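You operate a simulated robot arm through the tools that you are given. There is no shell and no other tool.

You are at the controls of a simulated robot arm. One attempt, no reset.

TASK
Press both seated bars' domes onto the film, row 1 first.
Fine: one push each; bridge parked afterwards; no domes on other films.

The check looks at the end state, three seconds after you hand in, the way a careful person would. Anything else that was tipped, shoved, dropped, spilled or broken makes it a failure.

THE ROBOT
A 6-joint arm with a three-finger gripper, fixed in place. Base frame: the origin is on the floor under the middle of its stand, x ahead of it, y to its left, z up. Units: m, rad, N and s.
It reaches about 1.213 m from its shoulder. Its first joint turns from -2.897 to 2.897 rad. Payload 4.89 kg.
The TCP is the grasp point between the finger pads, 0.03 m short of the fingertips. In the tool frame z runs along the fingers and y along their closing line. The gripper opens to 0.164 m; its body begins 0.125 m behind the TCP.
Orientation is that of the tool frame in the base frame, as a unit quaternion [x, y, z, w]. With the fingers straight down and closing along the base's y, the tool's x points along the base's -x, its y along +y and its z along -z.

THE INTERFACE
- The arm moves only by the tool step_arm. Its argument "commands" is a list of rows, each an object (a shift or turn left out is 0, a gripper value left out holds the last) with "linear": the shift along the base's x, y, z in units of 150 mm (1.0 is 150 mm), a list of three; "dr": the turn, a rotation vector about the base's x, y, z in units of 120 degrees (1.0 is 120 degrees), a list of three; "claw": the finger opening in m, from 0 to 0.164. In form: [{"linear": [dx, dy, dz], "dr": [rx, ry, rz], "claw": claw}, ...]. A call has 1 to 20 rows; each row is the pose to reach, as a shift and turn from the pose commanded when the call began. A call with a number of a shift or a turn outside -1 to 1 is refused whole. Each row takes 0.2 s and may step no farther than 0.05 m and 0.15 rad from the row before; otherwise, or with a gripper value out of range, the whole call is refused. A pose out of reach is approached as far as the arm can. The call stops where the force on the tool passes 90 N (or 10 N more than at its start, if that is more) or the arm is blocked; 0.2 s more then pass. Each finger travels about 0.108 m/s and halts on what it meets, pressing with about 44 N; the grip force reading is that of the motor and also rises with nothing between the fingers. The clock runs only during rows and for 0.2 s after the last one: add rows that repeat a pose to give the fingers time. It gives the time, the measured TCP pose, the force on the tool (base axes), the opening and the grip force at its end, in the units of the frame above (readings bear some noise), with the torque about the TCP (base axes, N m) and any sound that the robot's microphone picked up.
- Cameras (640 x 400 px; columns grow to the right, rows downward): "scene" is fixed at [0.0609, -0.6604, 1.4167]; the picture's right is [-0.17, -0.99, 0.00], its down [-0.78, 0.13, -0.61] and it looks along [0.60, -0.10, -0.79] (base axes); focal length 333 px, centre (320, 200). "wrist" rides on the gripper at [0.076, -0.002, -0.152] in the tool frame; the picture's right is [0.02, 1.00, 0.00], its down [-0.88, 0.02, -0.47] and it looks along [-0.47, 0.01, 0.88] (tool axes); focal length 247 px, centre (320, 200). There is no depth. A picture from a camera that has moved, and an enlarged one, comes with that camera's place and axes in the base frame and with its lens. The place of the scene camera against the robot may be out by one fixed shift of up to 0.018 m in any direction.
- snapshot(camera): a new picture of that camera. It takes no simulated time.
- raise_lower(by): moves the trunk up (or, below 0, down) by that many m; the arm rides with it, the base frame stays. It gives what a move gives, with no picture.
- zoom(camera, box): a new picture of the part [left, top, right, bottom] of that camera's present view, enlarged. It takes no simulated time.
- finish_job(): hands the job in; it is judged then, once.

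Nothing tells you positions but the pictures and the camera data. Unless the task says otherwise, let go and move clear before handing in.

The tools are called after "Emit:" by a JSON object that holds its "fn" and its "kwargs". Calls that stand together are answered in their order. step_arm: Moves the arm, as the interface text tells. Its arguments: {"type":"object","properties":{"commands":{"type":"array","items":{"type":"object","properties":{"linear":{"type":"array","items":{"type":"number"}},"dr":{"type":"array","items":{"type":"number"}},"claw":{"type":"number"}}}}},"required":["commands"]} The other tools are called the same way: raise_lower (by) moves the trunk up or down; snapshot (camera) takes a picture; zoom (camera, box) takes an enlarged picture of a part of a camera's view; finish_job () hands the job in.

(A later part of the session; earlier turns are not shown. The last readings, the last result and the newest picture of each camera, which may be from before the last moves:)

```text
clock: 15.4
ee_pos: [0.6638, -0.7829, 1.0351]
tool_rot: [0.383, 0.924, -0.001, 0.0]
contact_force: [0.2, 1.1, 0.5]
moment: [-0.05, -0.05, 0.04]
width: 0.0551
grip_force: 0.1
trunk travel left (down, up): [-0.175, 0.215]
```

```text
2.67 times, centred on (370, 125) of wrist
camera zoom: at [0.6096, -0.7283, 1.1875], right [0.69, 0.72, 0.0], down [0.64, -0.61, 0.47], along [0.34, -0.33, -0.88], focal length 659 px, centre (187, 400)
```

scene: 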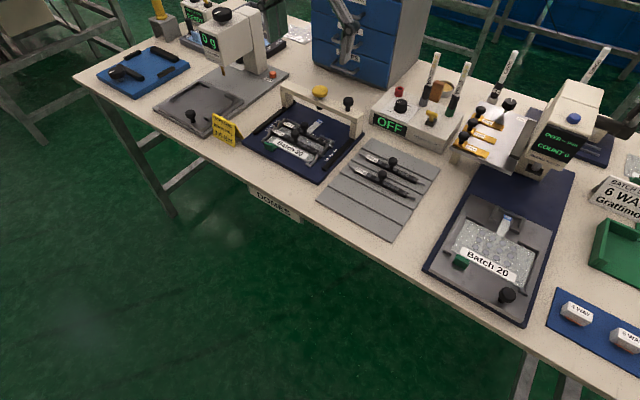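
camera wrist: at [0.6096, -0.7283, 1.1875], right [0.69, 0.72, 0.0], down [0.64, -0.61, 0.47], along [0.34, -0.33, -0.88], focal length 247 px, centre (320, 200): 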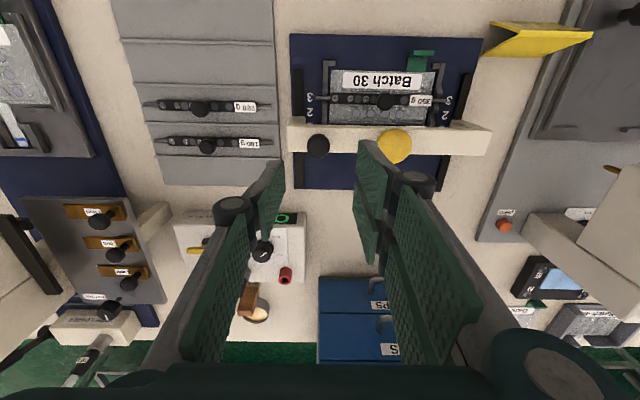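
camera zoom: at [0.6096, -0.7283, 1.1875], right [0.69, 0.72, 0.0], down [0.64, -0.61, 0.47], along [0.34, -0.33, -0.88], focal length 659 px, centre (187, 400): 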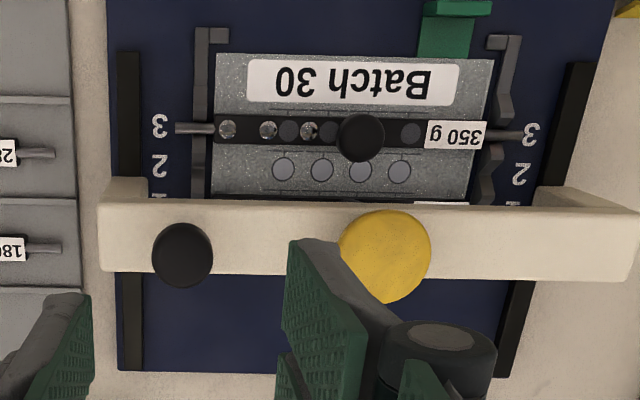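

The wrist view puts the plunger at about (0.7255, -0.721), on top of row 1's knob at (0.7246, -0.7226), so it is aligned within 1–2 mm. I'll close the fingers and position them above the yellow plunger, staying high.

Emit:
{"fn": "step_arm", "kwargs": {"commands": [{"linear": [0.1, 0.105, 0], "claw": 0.03}, {"linear": [0.25, 0.26, 0], "claw": 0.0}, {"linear": [0.403, 0.419, 0], "claw": 0.0}, {"linear": [0.403, 0.419, 0], "claw": 0.0}, {"linear": [0.403, 0.419, 0], "claw": 0.0}]}}

Emit:
{"fn": "snapshot", "kwargs": {"camera": "wrist"}}

Emit:
{"fn": "zoom", "kwargs": {"camera": "wrist", "box": [230, 50, 410, 200]}}

Emit:
{"fn": "zoom", "kwargs": {"camera": "scene", "box": [250, 40, 390, 160]}}

```text
clock: 16.6
ee_pos: [0.7251, -0.7202, 1.0333]
tool_rot: [0.383, 0.924, 0.0, 0.0]
contact_force: [0.6, 0.8, -0.5]
moment: [-0.04, 0.03, -0.04]
width: 0.0002
grip_force: 44.0
trunk travel left (down, up): [-0.175, 0.215]
```

```text
taken
camera wrist: at [0.6693, -0.6668, 1.1861], right [0.69, 0.72, 0.0], down [0.64, -0.61, 0.47], along [0.34, -0.33, -0.88], focal length 247 px, centre (320, 200)
```

wrist: 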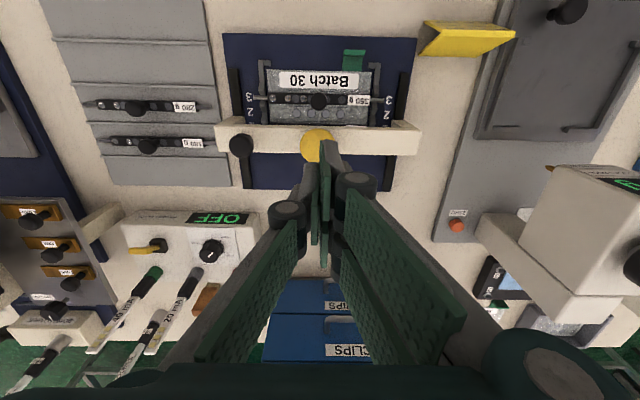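

```text
2.67 times, centred on (320, 125) of wrist
camera zoom: at [0.6693, -0.6668, 1.1861], right [0.69, 0.72, 0.0], down [0.64, -0.61, 0.47], along [0.34, -0.33, -0.88], focal length 659 px, centre (320, 400)
```

zoom: 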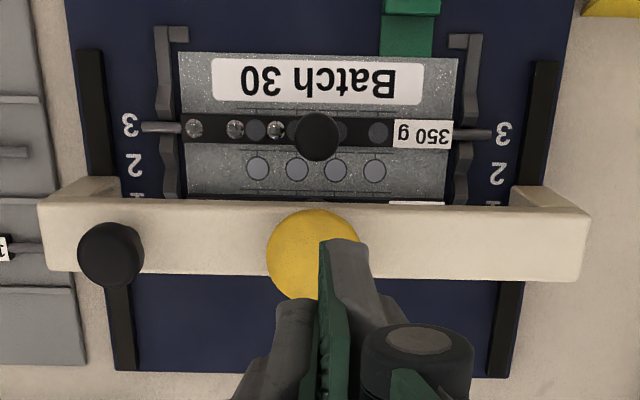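

```text
3.33 times, centred on (320, 100) of scene
camera zoom: at [0.0609, -0.6604, 1.4167], right [-0.17, -0.99, 0.0], down [-0.78, 0.13, -0.61], along [0.6, -0.1, -0.79], focal length 1109 px, centre (320, 533)
```

zoom: 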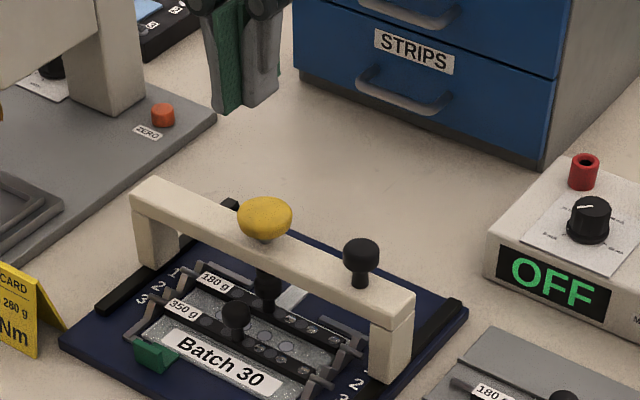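

The closed fingers are above the plunger, which sits within 1 mm of the row 1 knob. I'll shift 1–2 mm to centre and descend to just above its top.

Emit:
{"fn": "step_arm", "kwargs": {"commands": [{"linear": [-0.006, -0.011, -0.2], "claw": 0.0}, {"linear": [-0.006, -0.011, -0.4], "claw": 0.0}, {"linear": [-0.006, -0.011, -0.5], "claw": 0.0}, {"linear": [-0.006, -0.011, -0.5], "claw": 0.0}]}}

Emit:
{"fn": "zoom", "kwargs": {"camera": "scene", "box": [270, 70, 350, 140]}}

Emit:
{"fn": "zoom", "kwargs": {"camera": "wrist", "box": [230, 50, 410, 200]}}

```text
clock: 17.6
ee_pos: [0.7227, -0.7224, 0.9583]
tool_rot: [0.382, 0.924, -0.001, 0.0]
contact_force: [0.1, -0.4, -0.6]
moment: [0.05, 0.04, -0.03]
width: 0.0003
grip_force: 44.2
trunk travel left (down, up): [-0.175, 0.215]
```

```text
5.71 times, centred on (310, 105) of scene
camera zoom: at [0.0609, -0.6604, 1.4167], right [-0.17, -0.99, 0.0], down [-0.78, 0.13, -0.61], along [0.6, -0.1, -0.79], focal length 1902 px, centre (377, 743)
```

zoom: 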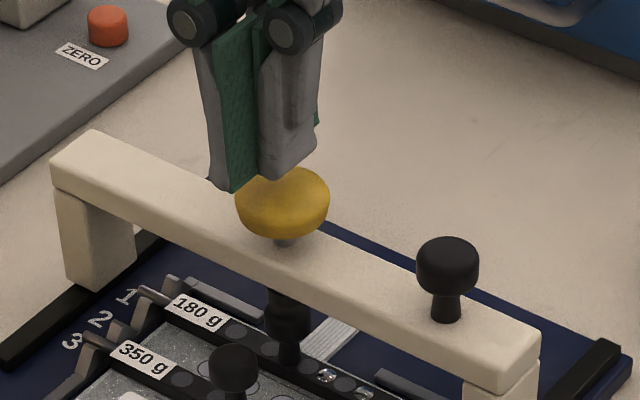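

```text
2.67 times, centred on (320, 125) of wrist
camera zoom: at [0.6687, -0.6686, 1.1109], right [0.69, 0.72, 0.0], down [0.64, -0.61, 0.47], along [0.34, -0.33, -0.88], focal length 659 px, centre (320, 400)
```

zoom: 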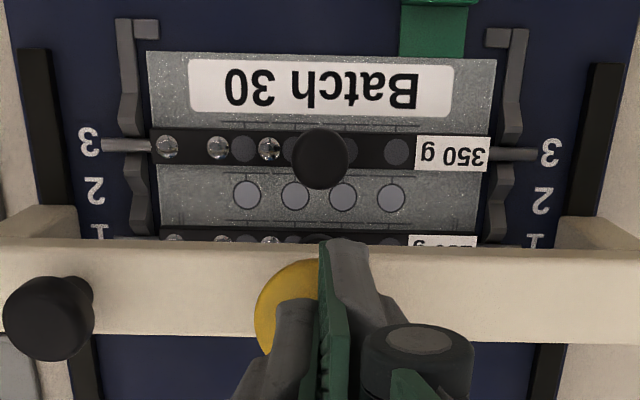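

The tips are just above the yellow dome. I'll shift about 4 mm so the single finger's tip bears on the crown, then start one continuous slow push.

Emit:
{"fn": "step_arm", "kwargs": {"commands": [{"linear": [0.012, 0.012, 0]}, {"linear": [0.02, 0.02, -0.02]}, {"linear": [0.02, 0.02, -0.04]}, {"linear": [0.02, 0.02, -0.053]}, {"linear": [0.02, 0.02, -0.067]}, {"linear": [0.02, 0.02, -0.08]}]}}

Emit:
{"fn": "zoom", "kwargs": {"camera": "scene", "box": [270, 70, 350, 140]}}

```text
clock: 19.0
ee_pos: [0.7279, -0.721, 0.945]
tool_rot: [0.383, 0.924, 0.0, 0.0]
contact_force: [0.2, -0.3, -0.2]
moment: [0.0, -0.01, 0.04]
width: 0.0001
grip_force: 44.0
trunk travel left (down, up): [-0.175, 0.215]
```

```text
5.71 times, centred on (310, 105) of scene
camera zoom: at [0.0609, -0.6604, 1.4167], right [-0.17, -0.99, 0.0], down [-0.78, 0.13, -0.61], along [0.6, -0.1, -0.79], focal length 1902 px, centre (377, 743)
```

zoom: 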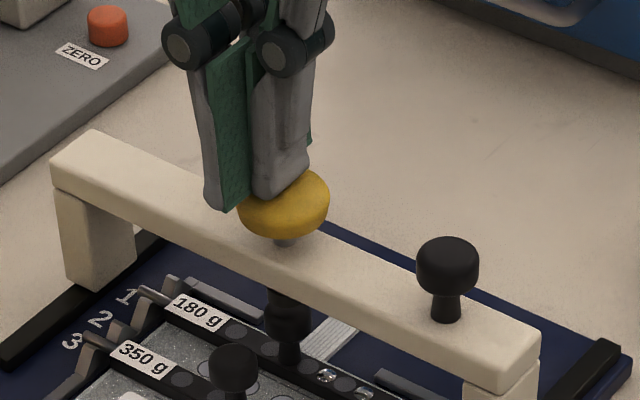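

No contact yet with the TCP at 0.945. I'll continue the slow descent.

Emit:
{"fn": "step_arm", "kwargs": {"commands": [{"linear": [0, 0, -0.0133]}, {"linear": [0, 0, -0.0267]}, {"linear": [0, 0, -0.04]}, {"linear": [0, 0, -0.0533]}]}}

Emit:
{"fn": "zoom", "kwargs": {"camera": "scene", "box": [270, 70, 350, 140]}}

```text
clock: 20.0
ee_pos: [0.7274, -0.719, 0.9394]
tool_rot: [0.383, 0.924, 0.001, 0.0]
contact_force: [-0.1, -0.2, 5.1]
moment: [-0.04, 0.0, 0.02]
width: 0.0061
grip_force: 45.2
trunk travel left (down, up): [-0.175, 0.215]
```

```text
5.71 times, centred on (310, 105) of scene
camera zoom: at [0.0609, -0.6604, 1.4167], right [-0.17, -0.99, 0.0], down [-0.78, 0.13, -0.61], along [0.6, -0.1, -0.79], focal length 1902 px, centre (377, 743)
```

zoom: 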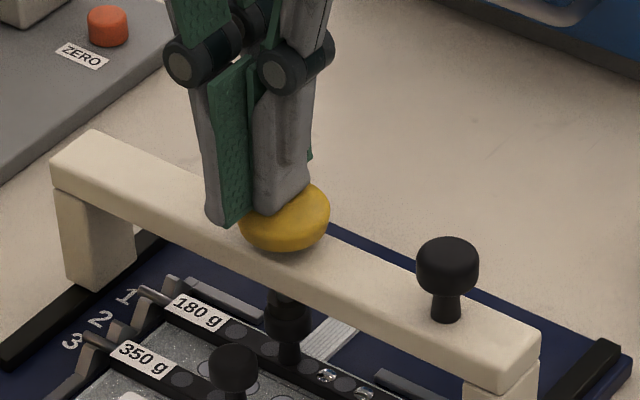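

I have contact and the plunger is moving down under light force, with the foot now reaching the row 1 knob. I'll keep going with the same single push.

Emit:
{"fn": "step_arm", "kwargs": {"commands": [{"linear": [0, 0, -0.0133]}, {"linear": [0, 0, -0.0267]}]}}

Emit:
{"fn": "zoom", "kwargs": {"camera": "scene", "box": [290, 95, 335, 140]}}

```text
clock: 20.6
ee_pos: [0.7273, -0.72, 0.9377]
tool_rot: [0.383, 0.924, -0.001, 0.001]
contact_force: [2.8, -2.9, 42.8]
moment: [-0.09, -0.1, -0.02]
width: 0.0058
grip_force: 45.1
trunk travel left (down, up): [-0.175, 0.215]
```

```text
8.89 times, centred on (312, 118) of scene
camera zoom: at [0.0609, -0.6604, 1.4167], right [-0.17, -0.99, 0.0], down [-0.78, 0.13, -0.61], along [0.6, -0.1, -0.79], focal length 2958 px, centre (387, 933)
```

zoom: 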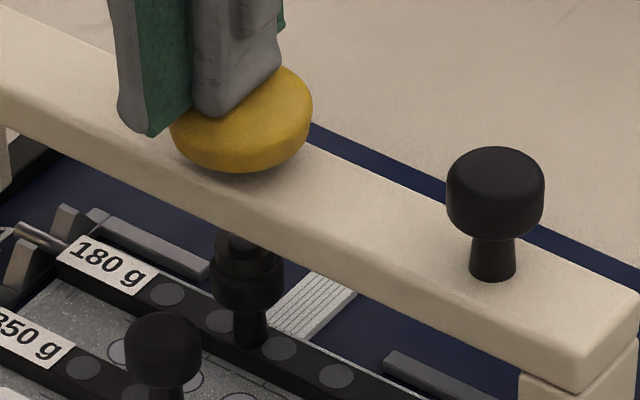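

Force has risen to 43 N, so the push appears to be bottoming out. I'll look at the bar closely while holding.

Emit:
{"fn": "zoom", "kwargs": {"camera": "scene", "box": [282, 112, 338, 150]}}

Emit:
{"fn": "zoom", "kwargs": {"camera": "wrist", "box": [240, 60, 400, 160]}}

```text
10.53 times, centred on (310, 131) of scene
camera zoom: at [0.0609, -0.6604, 1.4167], right [-0.17, -0.99, 0.0], down [-0.78, 0.13, -0.61], along [0.6, -0.1, -0.79], focal length 3503 px, centre (425, 926)
```

zoom: 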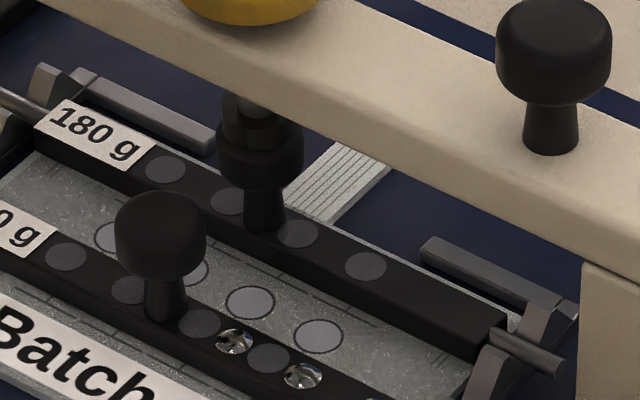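

```text
4.00 times, centred on (320, 110) of wrist
camera zoom: at [0.6712, -0.665, 1.0904], right [0.69, 0.72, 0.0], down [0.64, -0.61, 0.47], along [0.34, -0.33, -0.88], focal length 988 px, centre (320, 560)
```

zoom: 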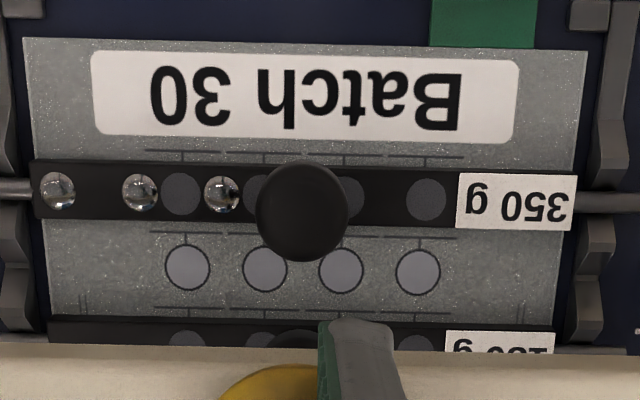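

The shiny domes on the 180 g bar are gone, so they've transferred to the film under it. I'll lift straight up and confirm the plunger returns.

Emit:
{"fn": "step_arm", "kwargs": {"commands": [{"linear": [0, 0, 0.05]}, {"linear": [0, 0, 0.15]}, {"linear": [0, 0, 0.35]}, {"linear": [0, 0, 0.6]}, {"linear": [0, 0, 0.6]}]}}

Emit:
{"fn": "zoom", "kwargs": {"camera": "scene", "box": [265, 80, 355, 150]}}

Emit:
{"fn": "zoom", "kwargs": {"camera": "wrist", "box": [230, 50, 410, 200]}}

```text
clock: 21.8
ee_pos: [0.7279, -0.7183, 1.0255]
tool_rot: [0.383, 0.924, 0.0, 0.0]
contact_force: [-0.2, -0.1, 1.0]
moment: [-0.03, -0.06, 0.01]
width: 0.0001
grip_force: 44.9
trunk travel left (down, up): [-0.175, 0.215]
```

```text
5.71 times, centred on (310, 115) of scene
camera zoom: at [0.0609, -0.6604, 1.4167], right [-0.17, -0.99, 0.0], down [-0.78, 0.13, -0.61], along [0.6, -0.1, -0.79], focal length 1902 px, centre (377, 686)
```

zoom: 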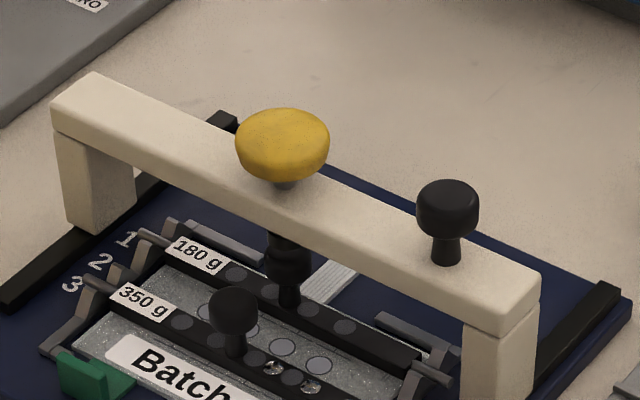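

```text
2.67 times, centred on (320, 125) of wrist
camera zoom: at [0.6723, -0.6635, 1.1776], right [0.69, 0.72, 0.0], down [0.64, -0.61, 0.47], along [0.34, -0.33, -0.88], focal length 659 px, centre (320, 400)
```

zoom: 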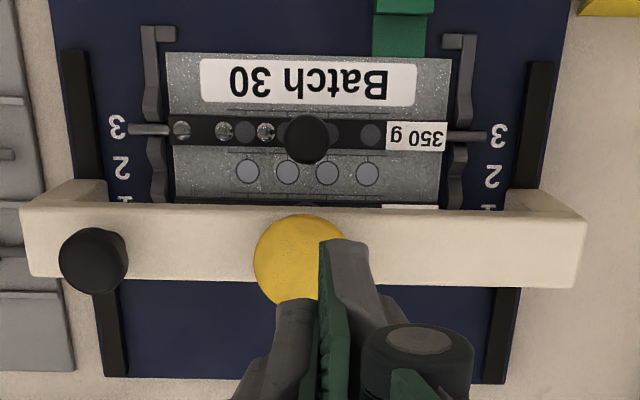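

Row 1 is done and the plunger sprang back up. Next I go back above the handle, now at about (0.663, -0.782), opening the fingers to 55 mm.

Emit:
{"fn": "step_arm", "kwargs": {"commands": [{"linear": [-0.14, -0.14, 0], "claw": 0.055}, {"linear": [-0.28, -0.28, 0], "claw": 0.055}, {"linear": [-0.4257, -0.418, 0], "claw": 0.055}, {"linear": [-0.4257, -0.418, 0], "claw": 0.055}, {"linear": [-0.4257, -0.418, -0.2], "claw": 0.055}, {"linear": [-0.4257, -0.418, -0.37], "claw": 0.055}, {"linear": [-0.4257, -0.418, -0.37], "claw": 0.055}]}}

Emit:
{"fn": "zoom", "kwargs": {"camera": "wrist", "box": [220, 60, 460, 210]}}

Emit:
{"fn": "zoom", "kwargs": {"camera": "scene", "box": [265, 60, 385, 150]}}

```text
clock: 23.4
ee_pos: [0.6636, -0.7821, 0.9677]
tool_rot: [0.383, 0.924, 0.0, 0.0]
contact_force: [0.4, -0.4, -1.1]
moment: [0.06, 0.03, 0.0]
width: 0.0551
grip_force: 0.0
trunk travel left (down, up): [-0.175, 0.215]
```

```text
2.67 times, centred on (340, 135) of wrist
camera zoom: at [0.6083, -0.7271, 1.1199], right [0.69, 0.72, 0.0], down [0.64, -0.61, 0.47], along [0.34, -0.33, -0.88], focal length 659 px, centre (267, 373)
```

zoom: 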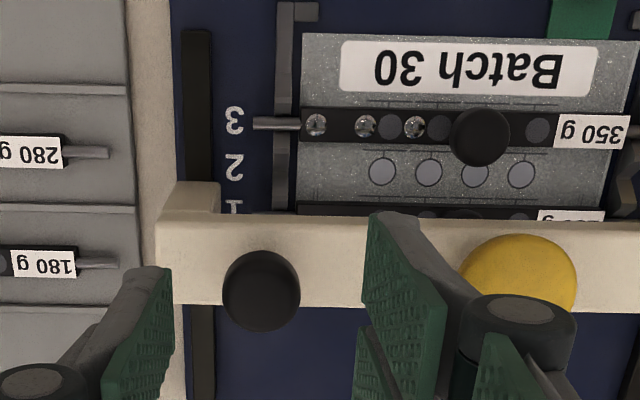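

```text
4.44 times, centred on (325, 105) of scene
camera zoom: at [0.0609, -0.6604, 1.4167], right [-0.17, -0.99, 0.0], down [-0.78, 0.13, -0.61], along [0.6, -0.1, -0.79], focal length 1479 px, centre (298, 622)
```

zoom: 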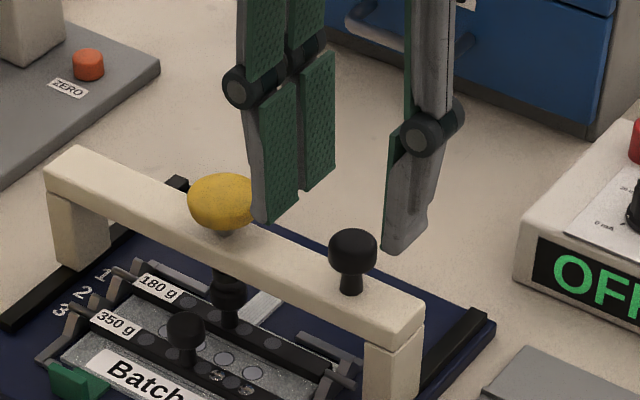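

The handle is centred to within about 1.5 mm. I'll correct that, descend and grip.

Emit:
{"fn": "step_arm", "kwargs": {"commands": [{"linear": [-0.007, -0.008, -0.13], "claw": 0.055}, {"linear": [-0.007, -0.008, -0.27], "claw": 0.055}, {"linear": [-0.007, -0.008, -0.27], "claw": 0.055}, {"linear": [-0.007, -0.008, -0.27], "claw": 0.035}, {"linear": [-0.007, -0.008, -0.27], "claw": 0.02}, {"linear": [-0.007, -0.008, -0.27], "claw": 0.02}, {"linear": [-0.007, -0.008, -0.27], "claw": 0.02}]}}

Emit:
{"fn": "zoom", "kwargs": {"camera": "wrist", "box": [220, 60, 460, 210]}}

Emit:
{"fn": "zoom", "kwargs": {"camera": "scene", "box": [298, 112, 322, 136]}}

```text
clock: 25.0
ee_pos: [0.6625, -0.7829, 0.9276]
tool_rot: [0.382, 0.924, 0.001, -0.001]
contact_force: [4.4, 5.8, 1.3]
moment: [0.15, -0.08, 0.0]
width: 0.0247
grip_force: 44.6
trunk travel left (down, up): [-0.175, 0.215]
```

```text
2.67 times, centred on (340, 135) of wrist
camera zoom: at [0.607, -0.7284, 1.081], right [0.69, 0.72, 0.0], down [0.64, -0.61, 0.47], along [0.34, -0.33, -0.88], focal length 659 px, centre (267, 373)
```

zoom: 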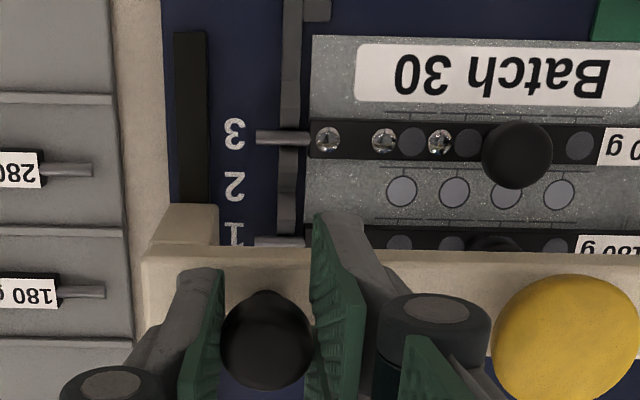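

```text
16.00 times, centred on (310, 124) of scene
camera zoom: at [0.0609, -0.6604, 1.4167], right [-0.17, -0.99, 0.0], down [-0.78, 0.13, -0.61], along [0.6, -0.1, -0.79], focal length 5324 px, centre (480, 1416)
```

zoom: 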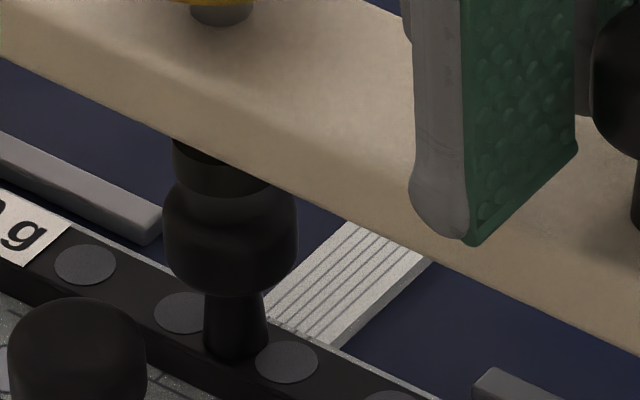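

I've got the handle gripped again and the bridge hasn't moved. Next I drag about 39 mm toward row 3 along the slightly refined rail direction.

Emit:
{"fn": "step_arm", "kwargs": {"commands": [{"linear": [-0.0233, 0.0239, 0]}, {"linear": [-0.0465, 0.0477, -0.002]}, {"linear": [-0.0698, 0.0716, -0.003]}, {"linear": [-0.0931, 0.0955, -0.003]}, {"linear": [-0.0931, 0.0955, -0.003]}]}}

```text
clock: 26.2
ee_pos: [0.6489, -0.7685, 0.9282]
tool_rot: [0.383, 0.924, 0.0, 0.0]
contact_force: [10.4, 9.7, 18.6]
moment: [0.42, -0.03, -0.01]
width: 0.0243
grip_force: 45.1
trunk travel left (down, up): [-0.175, 0.215]
```

Emit:
{"fn": "step_arm", "kwargs": {"commands": [{"linear": [-0.02, 0.024, 0.006]}, {"linear": [-0.041, 0.047, 0.006]}, {"linear": [-0.062, 0.068, 0.006]}, {"linear": [-0.083, 0.089, 0.006]}, {"linear": [-0.083, 0.089, 0.006]}]}}

Emit:
{"fn": "zoom", "kwargs": {"camera": "scene", "box": [290, 115, 320, 145]}}

Emit:
{"fn": "zoom", "kwargs": {"camera": "wrist", "box": [220, 60, 460, 210]}}

Emit:
{"fn": "zoom", "kwargs": {"camera": "scene", "box": [250, 80, 370, 180]}}

```text
clock: 27.4
ee_pos: [0.6366, -0.7567, 0.9289]
tool_rot: [0.382, 0.924, 0.0, -0.001]
contact_force: [9.9, 13.9, -17.3]
moment: [0.17, -0.16, 0.01]
width: 0.0247
grip_force: 44.9
trunk travel left (down, up): [-0.175, 0.215]
```

```text
13.33 times, centred on (305, 130) of scene
camera zoom: at [0.0609, -0.6604, 1.4167], right [-0.17, -0.99, 0.0], down [-0.78, 0.13, -0.61], along [0.6, -0.1, -0.79], focal length 4437 px, centre (520, 1133)
```

zoom: 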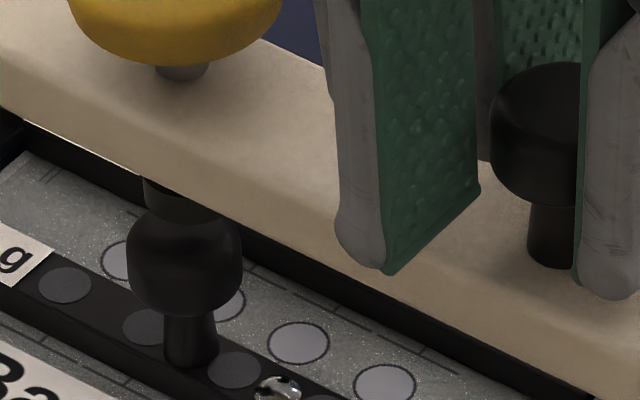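

```text
2.67 times, centred on (340, 135) of wrist
camera zoom: at [0.581, -0.7023, 1.081], right [0.69, 0.72, 0.0], down [0.64, -0.61, 0.47], along [0.34, -0.33, -0.88], focal length 659 px, centre (267, 373)
```

zoom: 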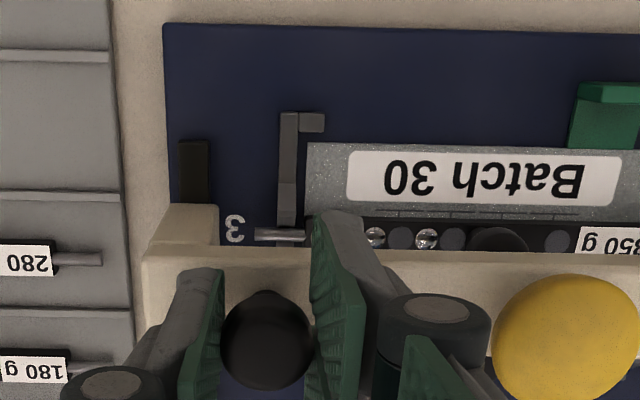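

```text
4.00 times, centred on (310, 130) of scene
camera zoom: at [0.0609, -0.6604, 1.4167], right [-0.17, -0.99, 0.0], down [-0.78, 0.13, -0.61], along [0.6, -0.1, -0.79], focal length 1331 px, centre (360, 480)
```

zoom: 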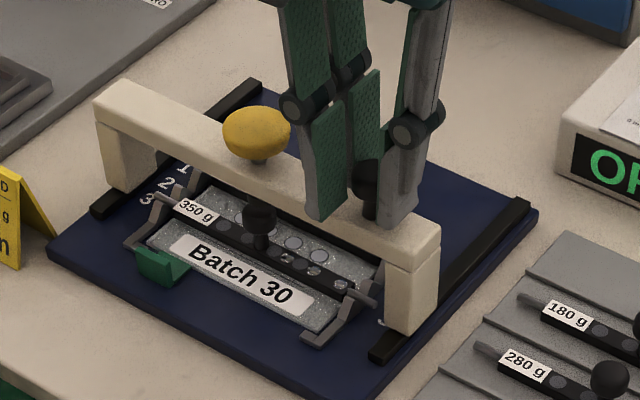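

The foot is essentially over the row 3 knob. Combining the estimates, about 1–1.5 mm remain, so I'll nudge that and ease the residual forces before releasing.

Emit:
{"fn": "step_arm", "kwargs": {"commands": [{"linear": [-0.003, 0.007, -0.005]}, {"linear": [-0.005, 0.0095, -0.006]}, {"linear": [-0.005, 0.0095, -0.006]}]}}

Emit:
{"fn": "zoom", "kwargs": {"camera": "scene", "box": [290, 115, 320, 145]}}

```text
clock: 28.2
ee_pos: [0.635, -0.7565, 0.9293]
tool_rot: [0.382, 0.924, 0.0, 0.0]
contact_force: [6.5, 8.5, -8.4]
moment: [0.28, 0.01, -0.03]
width: 0.0246
grip_force: 44.7
trunk travel left (down, up): [-0.175, 0.215]
```

```text
13.33 times, centred on (305, 130) of scene
camera zoom: at [0.0609, -0.6604, 1.4167], right [-0.17, -0.99, 0.0], down [-0.78, 0.13, -0.61], along [0.6, -0.1, -0.79], focal length 4437 px, centre (520, 1133)
```

zoom: 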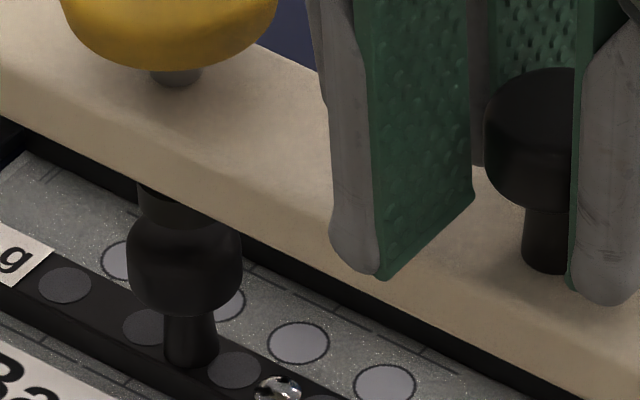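

Emit:
{"fn": "step_arm", "kwargs": {"commands": [{"linear": [0.002, -0.002, 0], "claw": 0.0245}, {"linear": [0.003, -0.003, 0], "claw": 0.035}, {"linear": [0.003, -0.003, 0], "claw": 0.055}, {"linear": [0.003, -0.003, 0], "claw": 0.055}, {"linear": [0.003, -0.003, 0.15], "claw": 0.055}, {"linear": [0.003, -0.003, 0.4], "claw": 0.055}, {"linear": [0.003, -0.003, 0.7], "claw": 0.055}, {"linear": [0.003, -0.003, 0.7], "claw": 0.055}]}}

Emit:
{"fn": "zoom", "kwargs": {"camera": "scene", "box": [290, 115, 320, 145]}}

Emit:
{"fn": "zoom", "kwargs": {"camera": "wrist", "box": [250, 50, 490, 200]}}

```text
clock: 30.0
ee_pos: [0.6361, -0.7553, 1.0347]
tool_rot: [0.383, 0.924, 0.0, 0.0]
contact_force: [0.2, 0.9, 0.3]
moment: [-0.02, -0.05, -0.03]
width: 0.0549
grip_force: 0.1
trunk travel left (down, up): [-0.175, 0.215]
```

```text
13.33 times, centred on (305, 130) of scene
camera zoom: at [0.0609, -0.6604, 1.4167], right [-0.17, -0.99, 0.0], down [-0.78, 0.13, -0.61], along [0.6, -0.1, -0.79], focal length 4437 px, centre (520, 1133)
```

zoom: 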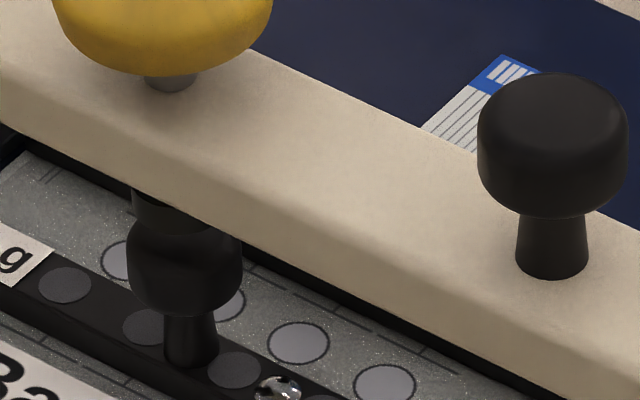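

```text
2.67 times, centred on (370, 125) of wrist
camera zoom: at [0.5804, -0.7015, 1.1868], right [0.69, 0.72, 0.0], down [0.64, -0.61, 0.47], along [0.34, -0.33, -0.88], focal length 659 px, centre (187, 400)
```

zoom: 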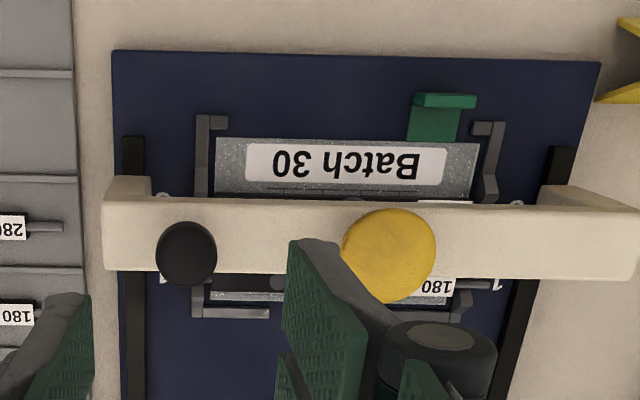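

The bridge now sits over row 3. It has moved 40.2 mm from the row 1 press position, which matches the bar spacing. I'll close the fingers and move above the yellow plunger.

Emit:
{"fn": "step_arm", "kwargs": {"commands": [{"linear": [0.11, 0.11, 0], "claw": 0.03}, {"linear": [0.26, 0.26, 0], "claw": 0.0}, {"linear": [0.4185, 0.4213, 0], "claw": 0.0}, {"linear": [0.4185, 0.4213, 0], "claw": 0.0}, {"linear": [0.4185, 0.4213, 0], "claw": 0.0}]}}

Emit:
{"fn": "zoom", "kwargs": {"camera": "wrist", "box": [230, 50, 410, 200]}}

Emit:
{"fn": "zoom", "kwargs": {"camera": "scene", "box": [250, 60, 370, 160]}}

Emit:
{"fn": "zoom", "kwargs": {"camera": "scene", "box": [280, 115, 336, 150]}}

```text
clock: 31.2
ee_pos: [0.6993, -0.6923, 1.0326]
tool_rot: [0.383, 0.924, 0.0, 0.0]
contact_force: [0.9, 0.1, 0.4]
moment: [-0.08, 0.02, 0.0]
width: 0.0
grip_force: 44.6
trunk travel left (down, up): [-0.175, 0.215]
```

```text
2.67 times, centred on (320, 125) of wrist
camera zoom: at [0.6433, -0.6381, 1.1852], right [0.69, 0.72, 0.0], down [0.64, -0.61, 0.47], along [0.34, -0.33, -0.88], focal length 659 px, centre (320, 400)
```

zoom: 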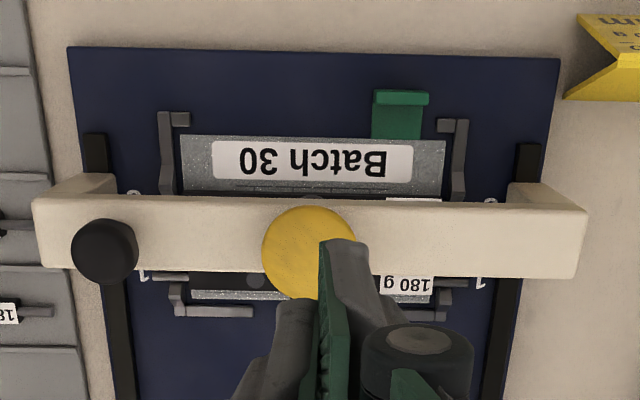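

```text
4.00 times, centred on (310, 110) of scene
camera zoom: at [0.0609, -0.6604, 1.4167], right [-0.17, -0.99, 0.0], down [-0.78, 0.13, -0.61], along [0.6, -0.1, -0.79], focal length 1331 px, centre (360, 560)
```

zoom: 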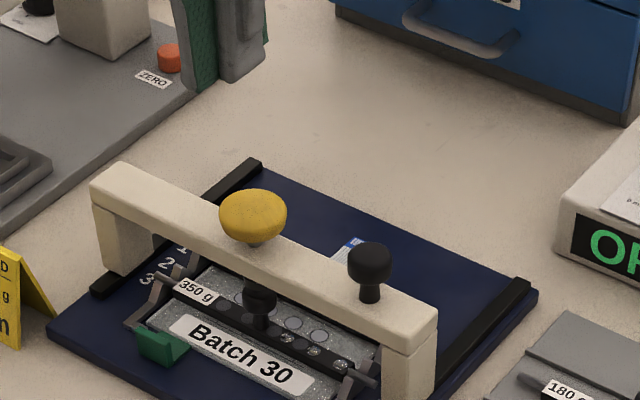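

```text
11.43 times, centred on (308, 132) of scene
camera zoom: at [0.0609, -0.6604, 1.4167], right [-0.17, -0.99, 0.0], down [-0.78, 0.13, -0.61], along [0.6, -0.1, -0.79], focal length 3803 px, centre (457, 971)
```

zoom: 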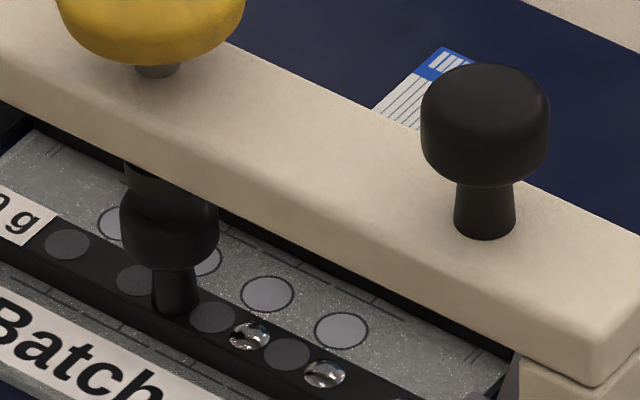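

The fingers are in the same relative position as for the first push, with the single finger over the crown. I'll make the second push: a quick descent to just above, then slow 2 mm steps.

Emit:
{"fn": "step_arm", "kwargs": {"commands": [{"linear": [0, 0, -0.25], "claw": 0.0}, {"linear": [0, 0, -0.48], "claw": 0.0}, {"linear": [0, 0, -0.56], "claw": 0.0}, {"linear": [0, 0, -0.5767], "claw": 0.0}, {"linear": [0, 0, -0.59], "claw": 0.0}, {"linear": [0, 0, -0.6033], "claw": 0.0}, {"linear": [0, 0, -0.6167], "claw": 0.0}, {"linear": [0, 0, -0.63], "claw": 0.0}, {"linear": [0, 0, -0.6433], "claw": 0.0}]}}

Emit:
{"fn": "zoom", "kwargs": {"camera": "scene", "box": [270, 95, 340, 155]}}

```text
clock: 33.2
ee_pos: [0.6983, -0.6918, 0.9384]
tool_rot: [0.382, 0.924, 0.0, 0.002]
contact_force: [-2.4, -8.7, 28.0]
moment: [-0.23, 0.02, -0.02]
width: 0.0058
grip_force: 45.2
trunk travel left (down, up): [-0.175, 0.215]
```

```text
6.67 times, centred on (305, 125) of scene
camera zoom: at [0.0609, -0.6604, 1.4167], right [-0.17, -0.99, 0.0], down [-0.78, 0.13, -0.61], along [0.6, -0.1, -0.79], focal length 2218 px, centre (420, 700)
```

zoom: 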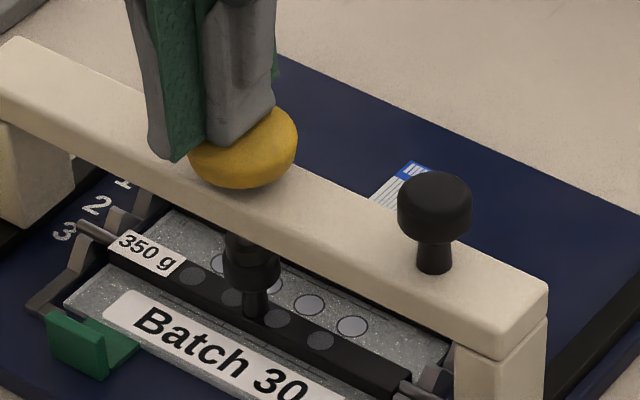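

The shiny domes have left the 350 g bar as well. I'll finish the same push to about the same depth as row 1, then lift off.

Emit:
{"fn": "step_arm", "kwargs": {"commands": [{"linear": [0, 0, -0.008]}, {"linear": [0, 0, -0.008]}]}}

Emit:
{"fn": "step_arm", "kwargs": {"commands": [{"linear": [0, 0, 0.05]}, {"linear": [0, 0, 0.15]}, {"linear": [0, 0, 0.35]}, {"linear": [0, 0, 0.6]}, {"linear": [0, 0, 0.6]}]}}

Emit:
{"fn": "zoom", "kwargs": {"camera": "scene", "box": [250, 80, 370, 180]}}

Emit:
{"fn": "zoom", "kwargs": {"camera": "wrist", "box": [230, 50, 410, 200]}}

```text
clock: 33.8
ee_pos: [0.6971, -0.6901, 0.9399]
tool_rot: [0.382, 0.924, 0.0, 0.001]
contact_force: [-2.6, -10.2, 41.4]
moment: [-0.25, 0.02, -0.04]
width: 0.0061
grip_force: 45.0
trunk travel left (down, up): [-0.175, 0.215]
```

```text
clock: 35.0
ee_pos: [0.6987, -0.6915, 1.0247]
tool_rot: [0.382, 0.924, 0.001, 0.0]
contact_force: [-0.3, 0.8, -0.2]
moment: [-0.05, -0.05, -0.01]
width: 0.0002
grip_force: 45.3
trunk travel left (down, up): [-0.175, 0.215]
```

```text
4.00 times, centred on (310, 130) of scene
camera zoom: at [0.0609, -0.6604, 1.4167], right [-0.17, -0.99, 0.0], down [-0.78, 0.13, -0.61], along [0.6, -0.1, -0.79], focal length 1331 px, centre (360, 480)
```

zoom: 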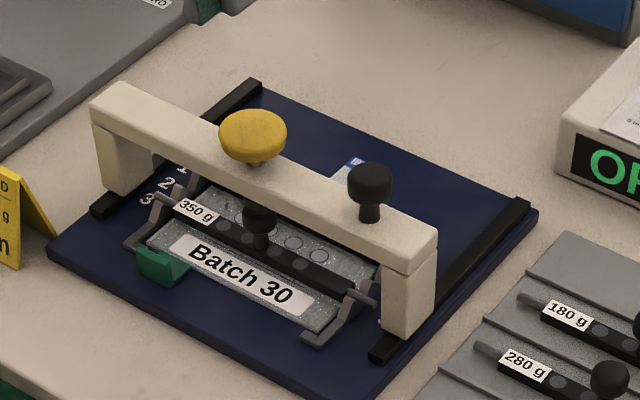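

```text
2.67 times, centred on (320, 125) of wrist
camera zoom: at [0.643, -0.6384, 1.1777], right [0.69, 0.72, 0.0], down [0.64, -0.61, 0.47], along [0.34, -0.33, -0.88], focal length 659 px, centre (320, 400)
```

zoom: 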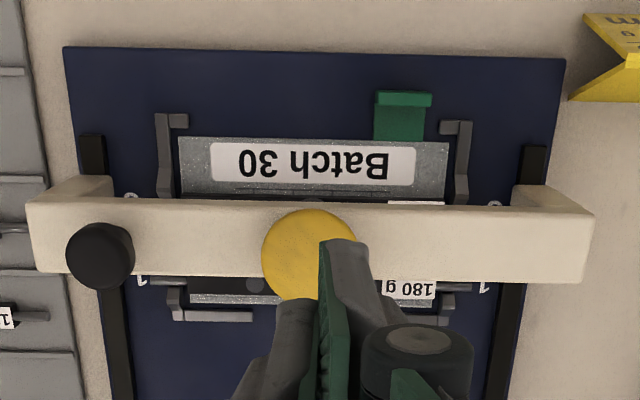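

Both bars are pressed and the plunger is back up. Next I'll return to the handle, now at about (0.6345, -0.7545), to park the bridge at the far end.

Emit:
{"fn": "step_arm", "kwargs": {"commands": [{"linear": [-0.14, -0.14, 0], "claw": 0.055}, {"linear": [-0.28, -0.28, 0], "claw": 0.055}, {"linear": [-0.4267, -0.418, 0], "claw": 0.055}, {"linear": [-0.4267, -0.418, 0], "claw": 0.055}, {"linear": [-0.4267, -0.418, -0.2], "claw": 0.055}, {"linear": [-0.4267, -0.418, -0.376], "claw": 0.055}, {"linear": [-0.4267, -0.418, -0.376], "claw": 0.055}]}}

Emit:
{"fn": "zoom", "kwargs": {"camera": "wrist", "box": [220, 60, 460, 210]}}

Emit:
{"fn": "zoom", "kwargs": {"camera": "scene", "box": [255, 70, 375, 160]}}

```text
clock: 36.6
ee_pos: [0.6347, -0.7544, 0.9698]
tool_rot: [0.383, 0.924, 0.0, 0.0]
contact_force: [0.2, -0.1, 0.2]
moment: [0.03, 0.0, -0.02]
width: 0.0549
grip_force: 0.1
trunk travel left (down, up): [-0.175, 0.215]
```

```text
2.67 times, centred on (340, 135) of wrist
camera zoom: at [0.5784, -0.6999, 1.1215], right [0.69, 0.72, 0.0], down [0.64, -0.61, 0.47], along [0.34, -0.33, -0.88], focal length 659 px, centre (267, 373)
```

zoom: 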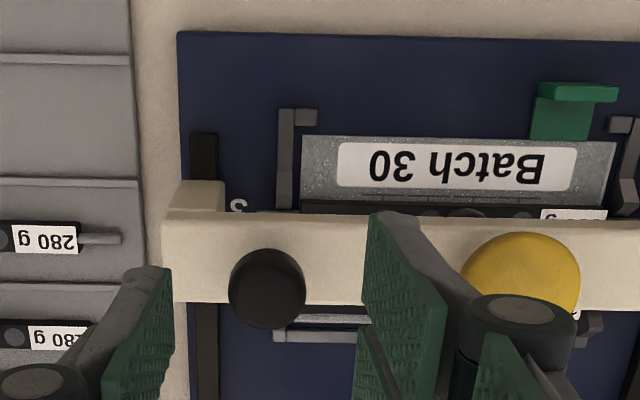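

```text
4.44 times, centred on (315, 115) of scene
camera zoom: at [0.0609, -0.6604, 1.4167], right [-0.17, -0.99, 0.0], down [-0.78, 0.13, -0.61], along [0.6, -0.1, -0.79], focal length 1479 px, centre (342, 578)
```

zoom: 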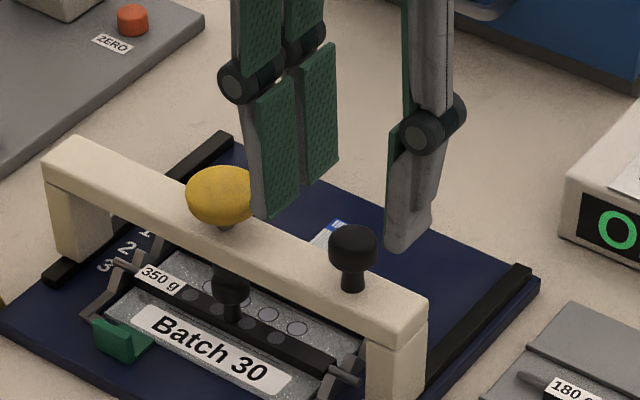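

The handle is centred between the fingers. I'll descend and grip it.

Emit:
{"fn": "step_arm", "kwargs": {"commands": [{"linear": [0, 0, -0.13], "claw": 0.055}, {"linear": [0, 0, -0.27], "claw": 0.055}, {"linear": [0, 0, -0.27], "claw": 0.055}, {"linear": [0, 0, -0.27], "claw": 0.035}, {"linear": [0, 0, -0.27], "claw": 0.02}, {"linear": [0, 0, -0.27], "claw": 0.02}, {"linear": [0, 0, -0.27], "claw": 0.02}]}}

```text
clock: 38.2
ee_pos: [0.6352, -0.7545, 0.9291]
tool_rot: [0.382, 0.924, 0.0, 0.0]
contact_force: [10.3, 13.1, -1.4]
moment: [0.26, -0.19, 0.04]
width: 0.0244
grip_force: 45.3
trunk travel left (down, up): [-0.175, 0.215]
```

I've got the handle gripped. I'll drag the bridge back toward the far end along the rails in stages, watching the force.

Emit:
{"fn": "step_arm", "kwargs": {"commands": [{"linear": [0.03, -0.026, 0]}, {"linear": [0.07, -0.066, 0]}, {"linear": [0.11, -0.107, 0]}, {"linear": [0.15, -0.148, 0]}, {"linear": [0.19, -0.189, 0]}, {"linear": [0.236, -0.2353, 0]}, {"linear": [0.236, -0.2353, 0]}]}}

```text
clock: 39.8
ee_pos: [0.6706, -0.7901, 0.9279]
tool_rot: [0.383, 0.924, 0.001, 0.0]
contact_force: [0.1, 2.0, 9.0]
moment: [-0.01, -0.01, -0.01]
width: 0.0245
grip_force: 44.7
trunk travel left (down, up): [-0.175, 0.215]
```

Emit:
{"fn": "step_arm", "kwargs": {"commands": [{"linear": [0.04, -0.041, 0.003]}, {"linear": [0.08, -0.082, 0.003]}, {"linear": [0.12, -0.123, 0.003]}, {"linear": [0.16, -0.164, 0.003]}, {"linear": [0.2, -0.205, 0.003]}, {"linear": [0.24, -0.246, 0.003]}, {"linear": [0.24, -0.246, 0.003]}]}}

Emit:
{"fn": "zoom", "kwargs": {"camera": "scene", "box": [230, 70, 390, 190]}}

Emit:
{"fn": "zoom", "kwargs": {"camera": "wrist", "box": [220, 60, 460, 210]}}

```text
clock: 41.4
ee_pos: [0.7064, -0.8279, 0.9288]
tool_rot: [0.381, 0.924, 0.001, -0.001]
contact_force: [10.7, 10.0, -20.6]
moment: [0.11, -0.23, 0.06]
width: 0.0243
grip_force: 44.4
trunk travel left (down, up): [-0.175, 0.215]
```

```text
3.33 times, centred on (310, 130) of scene
camera zoom: at [0.0609, -0.6604, 1.4167], right [-0.17, -0.99, 0.0], down [-0.78, 0.13, -0.61], along [0.6, -0.1, -0.79], focal length 1109 px, centre (353, 433)
```

zoom: 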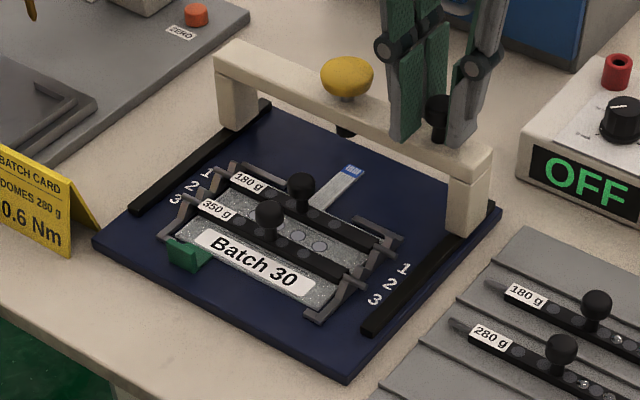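

```text
2.67 times, centred on (340, 135) of wrist
camera zoom: at [0.6512, -0.7728, 1.0809], right [0.69, 0.72, 0.0], down [0.64, -0.61, 0.47], along [0.34, -0.33, -0.88], focal length 659 px, centre (267, 373)
```

zoom: 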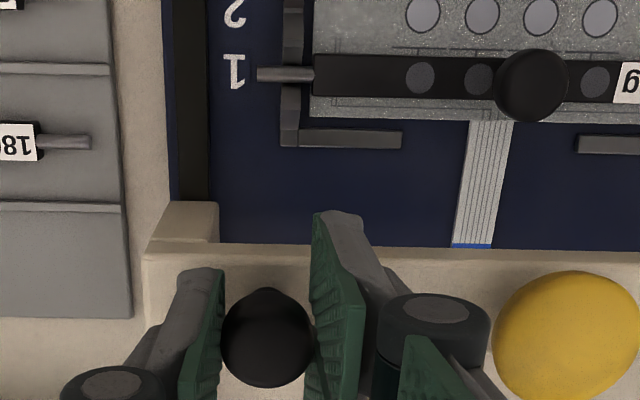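

About 8 mm remain to the original parked position. I'll go on gently and watch for an end stop.

Emit:
{"fn": "step_arm", "kwargs": {"commands": [{"linear": [0.011, -0.006, -0.006]}, {"linear": [0.021, -0.016, -0.008]}, {"linear": [0.031, -0.026, -0.008]}, {"linear": [0.04, -0.035, -0.008]}, {"linear": [0.04, -0.035, -0.008]}]}}

Emit:
{"fn": "zoom", "kwargs": {"camera": "scene", "box": [230, 70, 390, 190]}}

```text
clock: 42.6
ee_pos: [0.7111, -0.8318, 0.9288]
tool_rot: [0.382, 0.924, 0.0, 0.0]
contact_force: [13.1, 6.9, 6.0]
moment: [0.22, -0.13, 0.0]
width: 0.0243
grip_force: 45.0
trunk travel left (down, up): [-0.175, 0.215]
```

```text
3.33 times, centred on (310, 130) of scene
camera zoom: at [0.0609, -0.6604, 1.4167], right [-0.17, -0.99, 0.0], down [-0.78, 0.13, -0.61], along [0.6, -0.1, -0.79], focal length 1109 px, centre (353, 433)
```

zoom: 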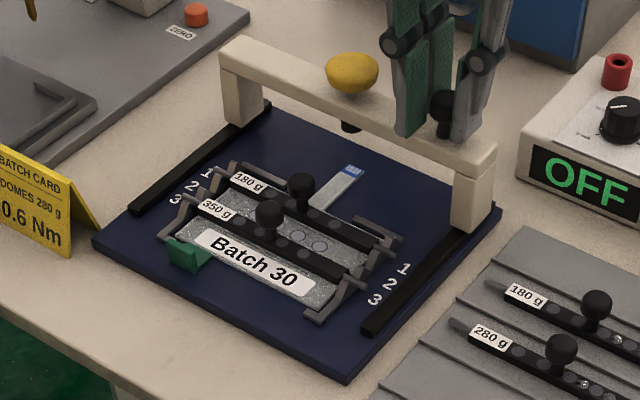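

Emit:
{"fn": "zoom", "kwargs": {"camera": "scene", "box": [240, 75, 370, 185]}}

Emit:
{"fn": "zoom", "kwargs": {"camera": "scene", "box": [330, 105, 370, 145]}}

Emit:
{"fn": "zoom", "kwargs": {"camera": "wrist", "box": [220, 60, 460, 210]}}

```text
3.64 times, centred on (305, 130) of scene
camera zoom: at [0.0609, -0.6604, 1.4167], right [-0.17, -0.99, 0.0], down [-0.78, 0.13, -0.61], along [0.6, -0.1, -0.79], focal length 1210 px, centre (374, 454)
```

zoom: 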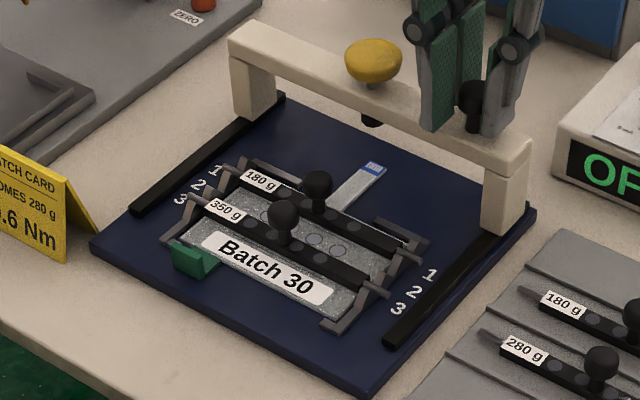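

```text
10.00 times, centred on (350, 125) of scene
camera zoom: at [0.0609, -0.6604, 1.4167], right [-0.17, -0.99, 0.0], down [-0.78, 0.13, -0.61], along [0.6, -0.1, -0.79], focal length 3328 px, centre (20, 950)
```

zoom: 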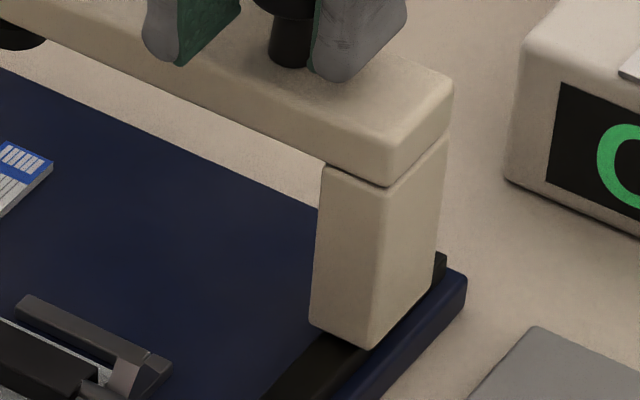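

```text
2.67 times, centred on (340, 135) of wrist
camera zoom: at [0.6561, -0.7774, 1.0808], right [0.69, 0.72, 0.0], down [0.64, -0.61, 0.47], along [0.34, -0.33, -0.88], focal length 659 px, centre (267, 373)
```

zoom: 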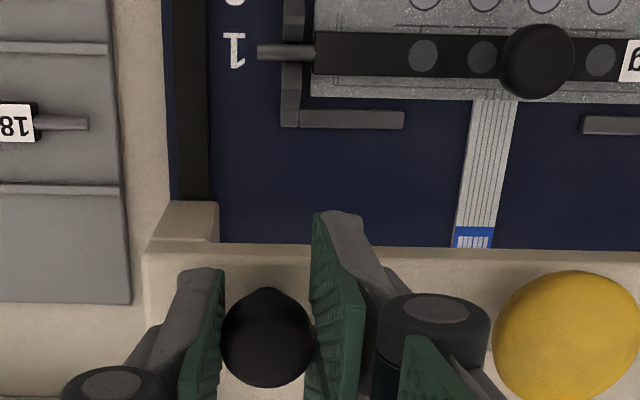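

The bridge is about 1 mm short of its original parked position. I'll nudge that last bit and compare.

Emit:
{"fn": "step_arm", "kwargs": {"commands": [{"linear": [0.006, -0.004, -0.002]}, {"linear": [0.009, -0.007, -0.003]}, {"linear": [0.009, -0.007, -0.003]}]}}

Emit:
{"fn": "zoom", "kwargs": {"camera": "wrist", "box": [220, 60, 460, 210]}}

```text
clock: 43.4
ee_pos: [0.7129, -0.8318, 0.9277]
tool_rot: [0.382, 0.924, -0.001, 0.001]
contact_force: [7.2, 13.2, 11.2]
moment: [0.33, -0.04, 0.04]
width: 0.0245
grip_force: 45.1
trunk travel left (down, up): [-0.175, 0.215]
```

```text
2.67 times, centred on (340, 135) of wrist
camera zoom: at [0.6569, -0.7783, 1.0808], right [0.69, 0.72, 0.0], down [0.64, -0.61, 0.47], along [0.34, -0.33, -0.88], focal length 659 px, centre (267, 373)
```

zoom: 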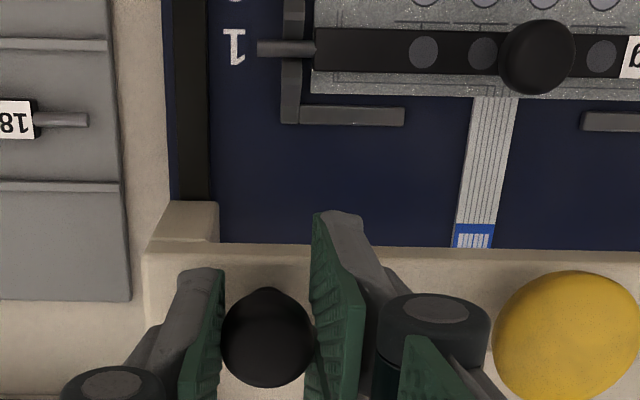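

The view now matches the original parked view exactly. I'll press very lightly, 1 mm more, to see whether it's against its end stop.

Emit:
{"fn": "step_arm", "kwargs": {"commands": [{"linear": [0.004, -0.004, 0.003]}, {"linear": [0.006, -0.006, 0.004]}, {"linear": [0.006, -0.006, 0.004]}]}}

```text
clock: 44.2
ee_pos: [0.7145, -0.8338, 0.9285]
tool_rot: [0.383, 0.924, 0.0, 0.0]
contact_force: [-11.7, 24.7, -8.3]
moment: [0.49, 0.29, 0.1]
width: 0.024
grip_force: 45.3
trunk travel left (down, up): [-0.175, 0.215]
```

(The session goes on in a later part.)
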